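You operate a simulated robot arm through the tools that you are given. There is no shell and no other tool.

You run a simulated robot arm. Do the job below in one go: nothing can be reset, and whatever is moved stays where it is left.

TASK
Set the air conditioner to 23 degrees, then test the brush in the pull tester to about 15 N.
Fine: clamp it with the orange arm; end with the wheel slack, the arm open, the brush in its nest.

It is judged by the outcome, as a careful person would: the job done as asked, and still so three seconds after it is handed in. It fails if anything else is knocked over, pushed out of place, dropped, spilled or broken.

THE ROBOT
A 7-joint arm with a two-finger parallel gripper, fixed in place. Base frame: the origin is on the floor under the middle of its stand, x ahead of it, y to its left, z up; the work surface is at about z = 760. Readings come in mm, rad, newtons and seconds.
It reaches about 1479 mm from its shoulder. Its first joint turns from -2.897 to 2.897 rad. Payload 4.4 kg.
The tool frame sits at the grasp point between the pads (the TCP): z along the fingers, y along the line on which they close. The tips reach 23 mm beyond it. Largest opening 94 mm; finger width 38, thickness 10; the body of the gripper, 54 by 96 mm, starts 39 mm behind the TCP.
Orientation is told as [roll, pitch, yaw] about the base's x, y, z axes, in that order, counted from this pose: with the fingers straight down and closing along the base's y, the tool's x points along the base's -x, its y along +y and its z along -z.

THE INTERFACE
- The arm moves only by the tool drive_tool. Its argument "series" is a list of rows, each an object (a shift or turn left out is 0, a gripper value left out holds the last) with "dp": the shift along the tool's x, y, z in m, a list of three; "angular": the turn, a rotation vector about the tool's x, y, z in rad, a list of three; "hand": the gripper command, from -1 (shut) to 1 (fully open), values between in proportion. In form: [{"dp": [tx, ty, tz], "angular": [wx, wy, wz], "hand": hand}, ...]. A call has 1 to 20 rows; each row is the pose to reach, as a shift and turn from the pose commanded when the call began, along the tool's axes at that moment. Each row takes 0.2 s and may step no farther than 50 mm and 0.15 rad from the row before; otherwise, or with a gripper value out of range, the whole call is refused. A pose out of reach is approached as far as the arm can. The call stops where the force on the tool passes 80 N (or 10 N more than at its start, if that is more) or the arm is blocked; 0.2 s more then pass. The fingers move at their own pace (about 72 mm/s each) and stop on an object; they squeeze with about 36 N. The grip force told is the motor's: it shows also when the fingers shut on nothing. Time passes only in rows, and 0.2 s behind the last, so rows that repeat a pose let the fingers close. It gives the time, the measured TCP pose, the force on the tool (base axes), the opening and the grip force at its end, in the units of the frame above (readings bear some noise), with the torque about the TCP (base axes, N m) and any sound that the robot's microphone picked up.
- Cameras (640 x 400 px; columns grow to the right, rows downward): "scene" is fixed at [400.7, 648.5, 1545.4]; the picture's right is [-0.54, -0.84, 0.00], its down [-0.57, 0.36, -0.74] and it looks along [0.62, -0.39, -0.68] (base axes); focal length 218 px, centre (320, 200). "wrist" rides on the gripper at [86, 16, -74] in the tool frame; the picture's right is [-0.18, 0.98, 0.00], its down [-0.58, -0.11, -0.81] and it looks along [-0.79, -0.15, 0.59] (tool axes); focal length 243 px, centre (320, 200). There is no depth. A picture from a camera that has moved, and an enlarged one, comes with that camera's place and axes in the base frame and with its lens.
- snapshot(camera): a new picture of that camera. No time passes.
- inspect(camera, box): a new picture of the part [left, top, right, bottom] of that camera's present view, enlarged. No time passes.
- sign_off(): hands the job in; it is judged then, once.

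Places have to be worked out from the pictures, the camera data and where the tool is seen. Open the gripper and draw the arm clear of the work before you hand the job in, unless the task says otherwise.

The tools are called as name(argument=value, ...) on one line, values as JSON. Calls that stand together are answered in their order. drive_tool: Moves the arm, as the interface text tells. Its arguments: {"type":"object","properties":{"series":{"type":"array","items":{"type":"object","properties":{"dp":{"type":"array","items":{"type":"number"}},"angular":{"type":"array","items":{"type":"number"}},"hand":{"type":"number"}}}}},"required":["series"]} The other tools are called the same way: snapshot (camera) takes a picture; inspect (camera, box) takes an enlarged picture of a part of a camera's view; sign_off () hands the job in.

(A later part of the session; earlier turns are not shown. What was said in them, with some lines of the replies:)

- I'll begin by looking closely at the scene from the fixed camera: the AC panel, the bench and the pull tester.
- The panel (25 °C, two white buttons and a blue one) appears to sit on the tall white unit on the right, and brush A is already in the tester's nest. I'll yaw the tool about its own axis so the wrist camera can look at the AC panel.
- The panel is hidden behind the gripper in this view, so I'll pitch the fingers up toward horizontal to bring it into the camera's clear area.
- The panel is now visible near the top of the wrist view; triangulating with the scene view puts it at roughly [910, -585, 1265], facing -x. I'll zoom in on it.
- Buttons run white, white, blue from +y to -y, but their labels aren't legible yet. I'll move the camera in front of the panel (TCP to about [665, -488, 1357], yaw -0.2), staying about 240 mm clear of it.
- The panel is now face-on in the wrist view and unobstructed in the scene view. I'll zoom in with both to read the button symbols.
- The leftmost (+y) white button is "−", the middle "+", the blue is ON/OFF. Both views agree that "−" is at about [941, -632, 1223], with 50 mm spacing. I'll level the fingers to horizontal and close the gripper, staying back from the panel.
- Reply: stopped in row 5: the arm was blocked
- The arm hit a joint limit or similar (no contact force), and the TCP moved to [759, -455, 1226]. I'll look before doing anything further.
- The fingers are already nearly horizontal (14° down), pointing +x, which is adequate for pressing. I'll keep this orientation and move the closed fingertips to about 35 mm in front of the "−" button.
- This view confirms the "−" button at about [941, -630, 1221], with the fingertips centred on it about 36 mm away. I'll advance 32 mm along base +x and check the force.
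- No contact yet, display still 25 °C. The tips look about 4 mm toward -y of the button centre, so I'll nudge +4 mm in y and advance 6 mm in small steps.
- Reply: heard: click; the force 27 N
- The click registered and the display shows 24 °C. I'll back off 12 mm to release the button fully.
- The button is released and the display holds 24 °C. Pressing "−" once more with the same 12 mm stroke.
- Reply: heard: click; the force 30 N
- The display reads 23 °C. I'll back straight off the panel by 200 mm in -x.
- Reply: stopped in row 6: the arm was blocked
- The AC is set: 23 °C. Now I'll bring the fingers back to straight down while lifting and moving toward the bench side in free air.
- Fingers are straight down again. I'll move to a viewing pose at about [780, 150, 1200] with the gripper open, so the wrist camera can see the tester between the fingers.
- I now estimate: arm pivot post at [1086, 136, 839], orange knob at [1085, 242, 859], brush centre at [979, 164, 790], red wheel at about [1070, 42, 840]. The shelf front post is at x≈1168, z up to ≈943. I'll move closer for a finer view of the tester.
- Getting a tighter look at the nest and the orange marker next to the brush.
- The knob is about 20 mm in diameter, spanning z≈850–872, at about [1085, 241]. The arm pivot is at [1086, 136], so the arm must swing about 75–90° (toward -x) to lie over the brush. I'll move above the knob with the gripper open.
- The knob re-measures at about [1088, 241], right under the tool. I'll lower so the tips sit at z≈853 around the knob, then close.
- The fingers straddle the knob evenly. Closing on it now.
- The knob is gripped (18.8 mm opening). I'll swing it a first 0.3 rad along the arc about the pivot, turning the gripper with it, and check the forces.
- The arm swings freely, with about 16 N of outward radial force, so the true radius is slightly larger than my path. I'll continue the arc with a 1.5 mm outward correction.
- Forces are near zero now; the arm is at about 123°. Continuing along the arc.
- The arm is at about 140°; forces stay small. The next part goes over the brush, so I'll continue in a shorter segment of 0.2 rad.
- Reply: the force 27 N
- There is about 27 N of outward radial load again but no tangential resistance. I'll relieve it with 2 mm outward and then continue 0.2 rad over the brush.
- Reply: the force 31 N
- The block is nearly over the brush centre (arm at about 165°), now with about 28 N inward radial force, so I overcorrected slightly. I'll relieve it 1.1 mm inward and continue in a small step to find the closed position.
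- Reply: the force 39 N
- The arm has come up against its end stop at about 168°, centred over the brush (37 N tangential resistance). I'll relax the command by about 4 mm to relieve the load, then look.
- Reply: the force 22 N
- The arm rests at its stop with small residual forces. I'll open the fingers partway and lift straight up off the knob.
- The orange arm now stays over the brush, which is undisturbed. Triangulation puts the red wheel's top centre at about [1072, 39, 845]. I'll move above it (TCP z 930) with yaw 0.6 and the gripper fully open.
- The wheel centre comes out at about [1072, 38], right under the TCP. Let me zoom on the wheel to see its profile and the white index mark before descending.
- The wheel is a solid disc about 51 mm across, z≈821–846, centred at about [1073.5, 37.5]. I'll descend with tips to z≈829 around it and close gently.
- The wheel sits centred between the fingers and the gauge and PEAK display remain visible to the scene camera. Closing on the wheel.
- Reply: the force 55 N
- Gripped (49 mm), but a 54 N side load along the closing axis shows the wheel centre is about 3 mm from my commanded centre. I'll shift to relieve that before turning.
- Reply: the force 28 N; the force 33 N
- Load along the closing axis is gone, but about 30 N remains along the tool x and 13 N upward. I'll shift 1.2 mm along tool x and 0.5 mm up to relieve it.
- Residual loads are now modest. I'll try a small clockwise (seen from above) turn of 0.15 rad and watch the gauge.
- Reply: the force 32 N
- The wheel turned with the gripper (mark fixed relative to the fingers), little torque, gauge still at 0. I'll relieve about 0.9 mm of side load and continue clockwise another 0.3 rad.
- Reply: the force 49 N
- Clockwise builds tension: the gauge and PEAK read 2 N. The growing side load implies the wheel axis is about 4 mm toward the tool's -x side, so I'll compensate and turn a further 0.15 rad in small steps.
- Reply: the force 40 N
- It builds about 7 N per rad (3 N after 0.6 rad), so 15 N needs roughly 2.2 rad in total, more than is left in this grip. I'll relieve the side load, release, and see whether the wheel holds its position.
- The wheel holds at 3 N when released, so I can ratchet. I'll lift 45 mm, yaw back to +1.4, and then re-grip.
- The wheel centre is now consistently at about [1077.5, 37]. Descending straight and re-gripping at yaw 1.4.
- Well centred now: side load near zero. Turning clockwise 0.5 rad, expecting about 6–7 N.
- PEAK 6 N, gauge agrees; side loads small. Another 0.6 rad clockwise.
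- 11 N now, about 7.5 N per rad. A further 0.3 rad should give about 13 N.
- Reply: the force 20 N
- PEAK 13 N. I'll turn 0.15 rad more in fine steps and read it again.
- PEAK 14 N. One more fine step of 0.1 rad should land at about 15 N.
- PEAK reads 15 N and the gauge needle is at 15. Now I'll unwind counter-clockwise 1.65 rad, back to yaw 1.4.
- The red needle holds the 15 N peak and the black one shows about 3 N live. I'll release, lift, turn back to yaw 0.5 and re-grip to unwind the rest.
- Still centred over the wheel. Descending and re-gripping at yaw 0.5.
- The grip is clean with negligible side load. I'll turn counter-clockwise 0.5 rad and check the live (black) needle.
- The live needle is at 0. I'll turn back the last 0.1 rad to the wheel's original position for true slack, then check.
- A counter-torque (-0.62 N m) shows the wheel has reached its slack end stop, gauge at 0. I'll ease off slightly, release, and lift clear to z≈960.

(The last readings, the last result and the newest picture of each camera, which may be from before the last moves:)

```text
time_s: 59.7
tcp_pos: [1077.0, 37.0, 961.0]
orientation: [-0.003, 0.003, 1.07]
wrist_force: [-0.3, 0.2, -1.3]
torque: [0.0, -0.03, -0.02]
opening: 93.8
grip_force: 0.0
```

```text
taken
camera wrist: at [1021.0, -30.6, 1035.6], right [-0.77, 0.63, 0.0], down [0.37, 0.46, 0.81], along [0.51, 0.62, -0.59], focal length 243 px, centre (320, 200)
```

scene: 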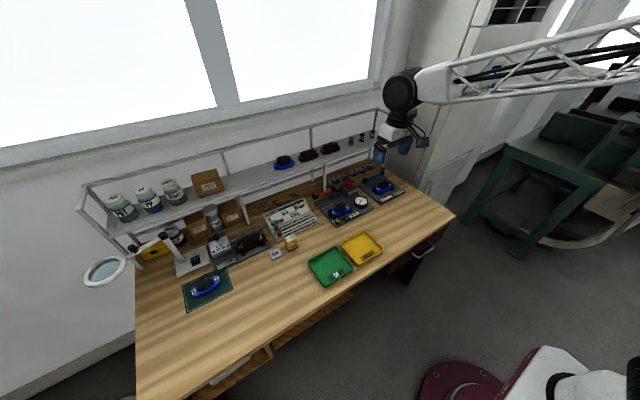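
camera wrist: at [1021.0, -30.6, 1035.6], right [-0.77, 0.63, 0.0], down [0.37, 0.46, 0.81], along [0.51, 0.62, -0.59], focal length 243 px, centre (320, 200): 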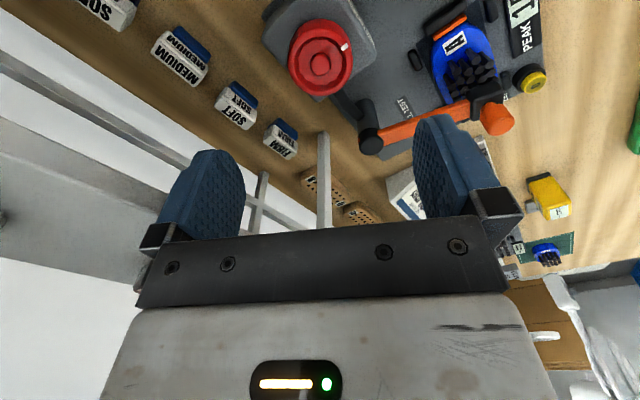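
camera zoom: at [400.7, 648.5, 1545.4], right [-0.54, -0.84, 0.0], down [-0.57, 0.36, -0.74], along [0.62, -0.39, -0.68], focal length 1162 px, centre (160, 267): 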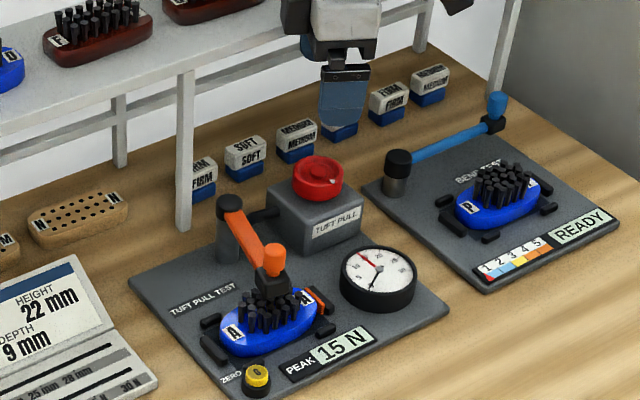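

The wheel is slack, with the peak held at 15 N. Next I'll go back over the orange knob (about [984.5, 157.5]) at yaw 1.4 with the gripper part open.

drive_tool(series=[{"dp": [-0.0123, 0.0278, 0], "angular": [0, 0, -0.066], "hand": 0}, {"dp": [-0.0245, 0.0556, 0], "angular": [0, 0, -0.132], "hand": 0}, {"dp": [-0.0368, 0.0834, 0], "angular": [0, 0, -0.198], "hand": 0}, {"dp": [-0.049, 0.1112, 0.005], "angular": [0, 0, -0.264], "hand": 0}, {"dp": [-0.0613, 0.139, 0.011], "angular": [0, 0, -0.33], "hand": 0}])

snapshot(camera="wrist")

```text
time_s: 60.9
tcp_pos: [984.9, 158.2, 950.2]
orientation: [-0.004, 0.003, 1.402]
wrist_force: [1.0, 0.3, 0.7]
torque: [0.0, 0.01, -0.01]
opening: 47.0
grip_force: 0.1
```

```text
taken
camera wrist: at [954.4, 76.0, 1024.2], right [-0.94, 0.35, 0.0], down [0.2, 0.56, 0.81], along [0.28, 0.75, -0.59], focal length 243 px, centre (320, 200)
```

wrist: 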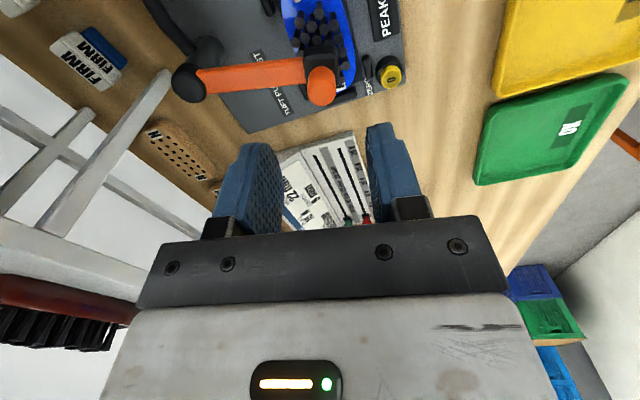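

The knob is directly under the TCP. Descending to z≈876 and gripping it.

drive_tool(series=[{"dp": [0, 0, 0.03], "hand": 0}, {"dp": [0, 0, 0.055], "hand": 0}, {"dp": [0, 0, 0.074], "hand": 0}, {"dp": [0, 0, 0.074], "hand": -1}, {"dp": [0, 0, 0.074], "hand": -1}, {"dp": [0, 0, 0.074], "hand": -1}])

snapshot(camera="wrist")

```text
time_s: 62.3
tcp_pos: [984.2, 156.9, 876.5]
orientation: [-0.005, 0.004, 1.401]
wrist_force: [-7.5, 0.6, 4.9]
torque: [0.06, 0.18, 0.04]
opening: 19.5
grip_force: 45.0
```

```text
taken
camera wrist: at [953.8, 75.2, 950.5], right [-0.94, 0.35, 0.0], down [0.2, 0.56, 0.81], along [0.28, 0.75, -0.59], focal length 243 px, centre (320, 200)
```

wrist: 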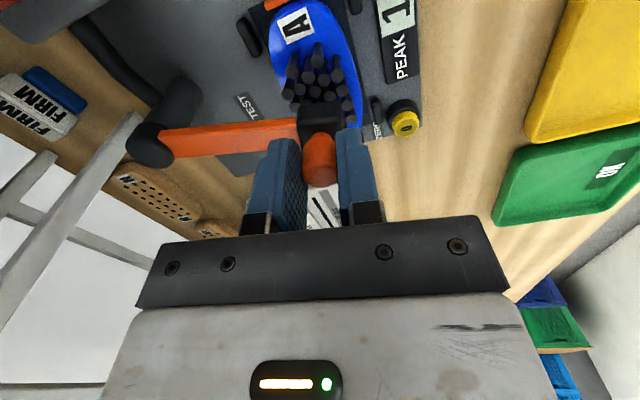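

The knob is gripped at [984, 157]. I'll swing the arm back clockwise along the arc (pivot [1086, 136], R≈104), first 0.4 rad.

drive_tool(series=[{"dp": [-0.0104, -0.0009, 0], "angular": [0, 0, 0.1], "hand": -1}, {"dp": [-0.0206, -0.0028, 0], "angular": [0, 0, 0.2], "hand": -1}, {"dp": [-0.0306, -0.0057, 0], "angular": [0, 0, 0.3], "hand": -1}, {"dp": [-0.0402, -0.0096, 0], "angular": [0, 0, 0.4], "hand": -1}])

inspect(camera="scene", box=[300, 160, 380, 225])

```text
time_s: 63.3
tcp_pos: [1000.5, 195.3, 877.2]
orientation: [-0.005, 0.001, 0.999]
wrist_force: [1.7, 1.5, 1.3]
torque: [0.22, -0.13, 0.18]
opening: 19.1
grip_force: 44.7
```

```text
6.15 times, centred on (340, 192) of scene
camera zoom: at [400.7, 648.5, 1545.4], right [-0.54, -0.84, 0.0], down [-0.57, 0.36, -0.74], along [0.62, -0.39, -0.68], focal length 1341 px, centre (197, 246)
```

zoom: 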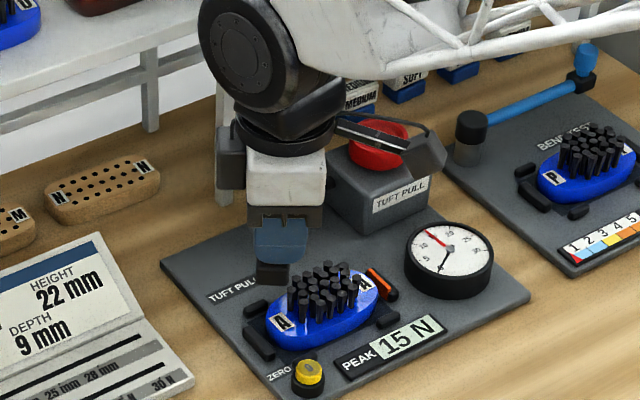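

The arm swings freely with near-zero forces and the brush stays in its nest. Continuing 0.5 rad.

drive_tool(series=[{"dp": [-0.0104, -0.0009, 0], "angular": [0, 0, 0.1], "hand": -1}, {"dp": [-0.0206, -0.0028, 0], "angular": [0, 0, 0.2], "hand": -1}, {"dp": [-0.0306, -0.0057, 0], "angular": [0, 0, 0.3], "hand": -1}, {"dp": [-0.0402, -0.0096, 0], "angular": [0, 0, 0.4], "hand": -1}, {"dp": [-0.0494, -0.0144, 0], "angular": [0, 0, 0.5], "hand": -1}])

inspect(camera="scene", box=[290, 160, 380, 225])

```text
time_s: 64.5
tcp_pos: [1040.1, 229.5, 875.9]
orientation: [-0.007, -0.002, 0.499]
wrist_force: [0.5, -0.8, 5.8]
torque: [0.07, -0.21, 0.1]
opening: 18.9
grip_force: 44.5
```

```text
6.15 times, centred on (335, 192) of scene
camera zoom: at [400.7, 648.5, 1545.4], right [-0.54, -0.84, 0.0], down [-0.57, 0.36, -0.74], along [0.62, -0.39, -0.68], focal length 1341 px, centre (228, 246)
```

zoom: 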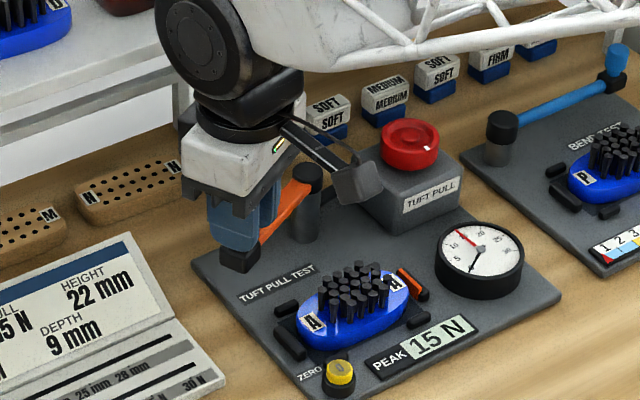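

Going well. Another 0.4 rad, then I'll check for the open end stop.

drive_tool(series=[{"dp": [-0.0104, -0.0009, 0], "angular": [0, 0, 0.1], "hand": -1}, {"dp": [-0.0206, -0.0028, 0], "angular": [0, 0, 0.2], "hand": -1}, {"dp": [-0.0306, -0.0057, 0], "angular": [0, 0, 0.3], "hand": -1}, {"dp": [-0.0402, -0.0096, 0], "angular": [0, 0, 0.4], "hand": -1}])

```text
time_s: 65.5
tcp_pos: [1079.3, 240.6, 875.9]
orientation: [-0.004, -0.004, 0.099]
wrist_force: [0.8, 9.8, 6.8]
torque: [0.27, -0.18, 0.19]
opening: 19.0
grip_force: 44.5
```

Nearly open (knob at [1079, 241]) with little load. I'll do the last 0.08 rad in small steps to the original open position.

drive_tool(series=[{"dp": [-0.0042, 0, 0], "angular": [0, 0, 0.04], "hand": -1}, {"dp": [-0.0083, -0.0003, 0], "angular": [0, 0, 0.08], "hand": -1}, {"dp": [-0.0083, -0.0003, 0], "angular": [0, 0, 0.08], "hand": -1}])

inspect(camera="scene", box=[290, 150, 390, 225])

```text
time_s: 66.3
tcp_pos: [1086.9, 240.3, 875.9]
orientation: [-0.003, -0.001, 0.022]
wrist_force: [-36.9, 12.7, 11.8]
torque: [0.28, 0.94, 0.11]
opening: 19.1
grip_force: 44.7
```

```text
5.33 times, centred on (340, 188) of scene
camera zoom: at [400.7, 648.5, 1545.4], right [-0.54, -0.84, 0.0], down [-0.57, 0.36, -0.74], along [0.62, -0.39, -0.68], focal length 1162 px, centre (213, 267)
```

zoom: 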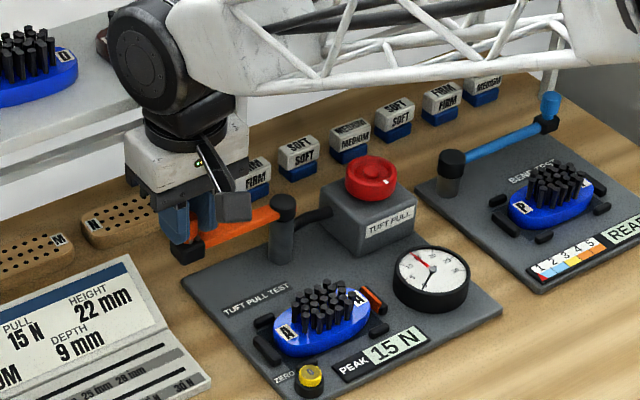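

The arm is back at its open stop (37 N resisting). I'll ease off 1.2 mm, open the fingers and lift straight up.

drive_tool(series=[{"dp": [0.0012, 0.0003, 0], "hand": -1}, {"dp": [0.0012, 0.0003, 0], "hand": 0}, {"dp": [0.0012, 0.0003, 0], "hand": 0}, {"dp": [0.0012, 0.0003, 0], "hand": 0.3}, {"dp": [0.0012, 0.0003, -0.03], "hand": 0.3}, {"dp": [0.0012, 0.0003, -0.07], "hand": 0.3}, {"dp": [0.0012, 0.0003, -0.11], "hand": 0.3}])

inspect(camera="scene", box=[290, 150, 390, 225])

```text
time_s: 67.9
tcp_pos: [1086.3, 241.7, 983.6]
orientation: [-0.004, -0.001, 0.021]
wrist_force: [1.4, 0.0, -1.1]
torque: [0.01, 0.03, -0.01]
opening: 61.2
grip_force: 0.0
```

```text
5.33 times, centred on (340, 188) of scene
camera zoom: at [400.7, 648.5, 1545.4], right [-0.54, -0.84, 0.0], down [-0.57, 0.36, -0.74], along [0.62, -0.39, -0.68], focal length 1162 px, centre (213, 267)
```

zoom: 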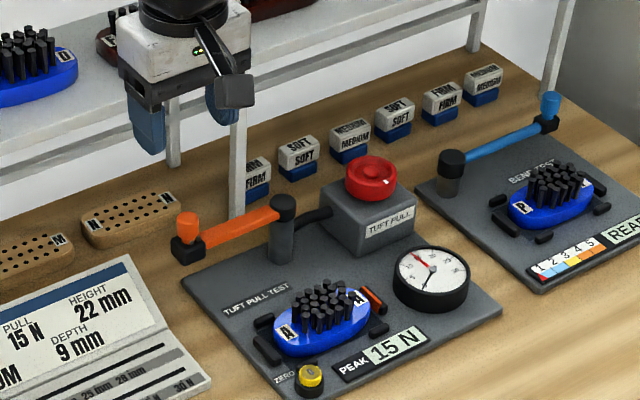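

The arm is open, wheel slack, brush in its nest, PEAK 15 N. I'll draw the arm back and up, clear of the bench, and do a final check.

drive_tool(series=[{"dp": [0.03, -0.009, -0.026], "hand": 1}, {"dp": [0.06, -0.018, -0.052], "hand": 1}, {"dp": [0.09, -0.027, -0.078], "hand": 1}, {"dp": [0.12, -0.036, -0.104], "hand": 1}, {"dp": [0.15, -0.045, -0.13], "hand": 1}, {"dp": [0.18, -0.054, -0.156], "hand": 1}, {"dp": [0.21, -0.063, -0.182], "hand": 1}, {"dp": [0.24, -0.072, -0.208], "hand": 1}, {"dp": [0.27, -0.081, -0.234], "hand": 1}, {"dp": [0.3, -0.09, -0.26], "hand": 1}, {"dp": [0.34, -0.09, -0.28], "hand": 1}, {"dp": [0.38, -0.09, -0.3], "hand": 1}])

snapshot(camera="scene")

inspect(camera="scene", box=[310, 160, 390, 225])

inspect(camera="scene", box=[470, 55, 520, 105])

```text
time_s: 70.5
tcp_pos: [705.3, 145.8, 1283.3]
orientation: [-0.004, -0.002, 0.019]
wrist_force: [-0.9, 0.4, -0.3]
torque: [-0.03, 0.04, -0.01]
opening: 94.1
grip_force: 0.1
```

```text
taken
```

scene: 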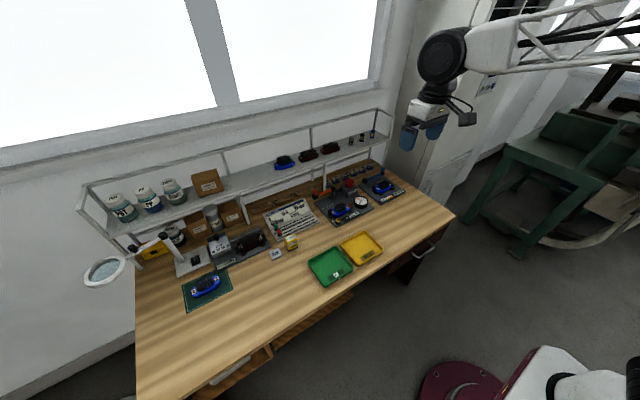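

```text
6.15 times, centred on (350, 192) of scene
camera zoom: at [400.7, 648.5, 1545.4], right [-0.54, -0.84, 0.0], down [-0.57, 0.36, -0.74], along [0.62, -0.39, -0.68], focal length 1341 px, centre (135, 246)
```

zoom: 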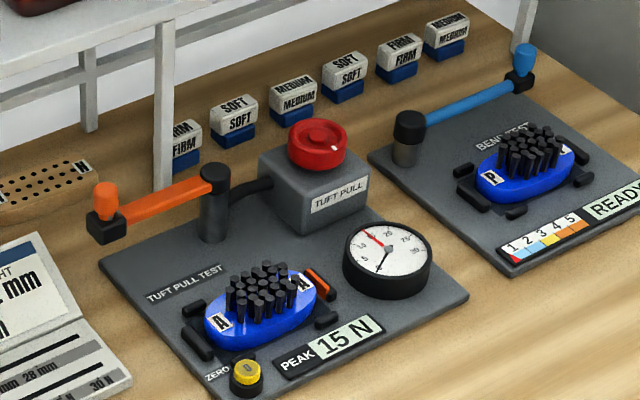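

```text
8.00 times, centred on (495, 80) of scene
camera zoom: at [400.7, 648.5, 1545.4], right [-0.54, -0.84, 0.0], down [-0.57, 0.36, -0.74], along [0.62, -0.39, -0.68], focal length 1743 px, centre (-1080, 1160)
```

zoom: 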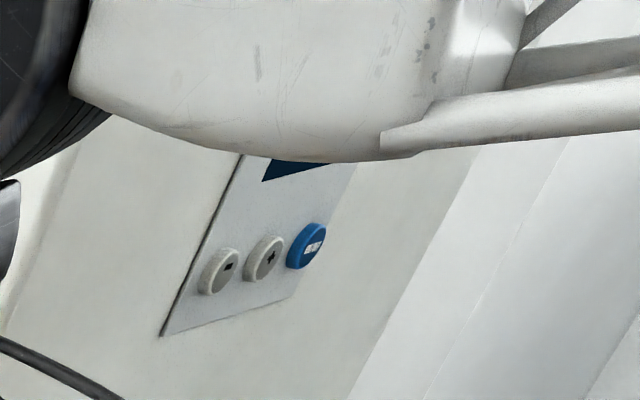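

Everything on the tester is as wanted. The arm hides the AC display, so I'll shift it aside in free air to confirm 23 °C.

drive_tool(series=[{"dp": [0.04, 0, 0.0]}, {"dp": [0.08, 0, 0.02]}, {"dp": [0.12, 0, 0.05]}, {"dp": [0.16, 0, 0.08]}, {"dp": [0.2, 0, 0.1]}])

snapshot(camera="scene")

inspect(camera="scene", box=[470, 55, 520, 105])

```text
time_s: 71.7
tcp_pos: [506.5, 139.5, 1183.2]
orientation: [-0.004, -0.002, 0.02]
wrist_force: [-0.2, 0.3, -1.0]
torque: [0.01, 0.02, 0.03]
opening: 94.1
grip_force: 0.1
```

```text
taken
```

scene: 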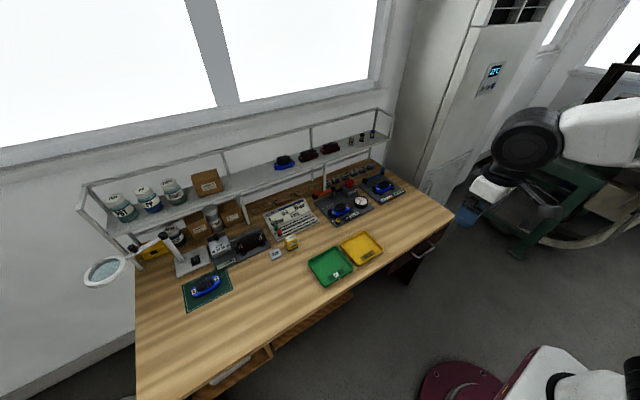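

```text
8.00 times, centred on (495, 80) of scene
camera zoom: at [400.7, 648.5, 1545.4], right [-0.54, -0.84, 0.0], down [-0.57, 0.36, -0.74], along [0.62, -0.39, -0.68], focal length 1743 px, centre (-1080, 1160)
```

zoom: 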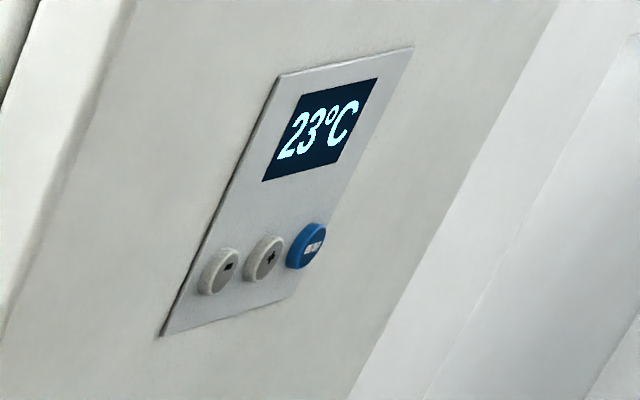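

The AC reads 23 °C and the tester shows PEAK 15 N with the live needle at 0. The wheel is slack, the orange arm is open, the brush is in its nest, and the gripper is open and clear of everything, so I'm handing the job in.

sign_off()

```text
The job is handed in.
```

The air conditioner is set to 23 °C, and brush A has been pulled to 15 N in the tester, as the job card asks.

- **Air conditioner:** I pressed "−" twice, from 25 to 23. The display still read 23 °C just before I handed in.
- **Pull test:** I clamped the brush with the orange arm and turned the wheel until the peak display and the gauge both read 15 N. I left the peak showing and did not press ZERO.
- **How it was left:** The wheel is back at its slack stop with the gauge at 0, and the orange arm is at its open stop. The brush is in its nest, and nothing else looked moved in the final pictures. The gripper is open and clear of the bench.
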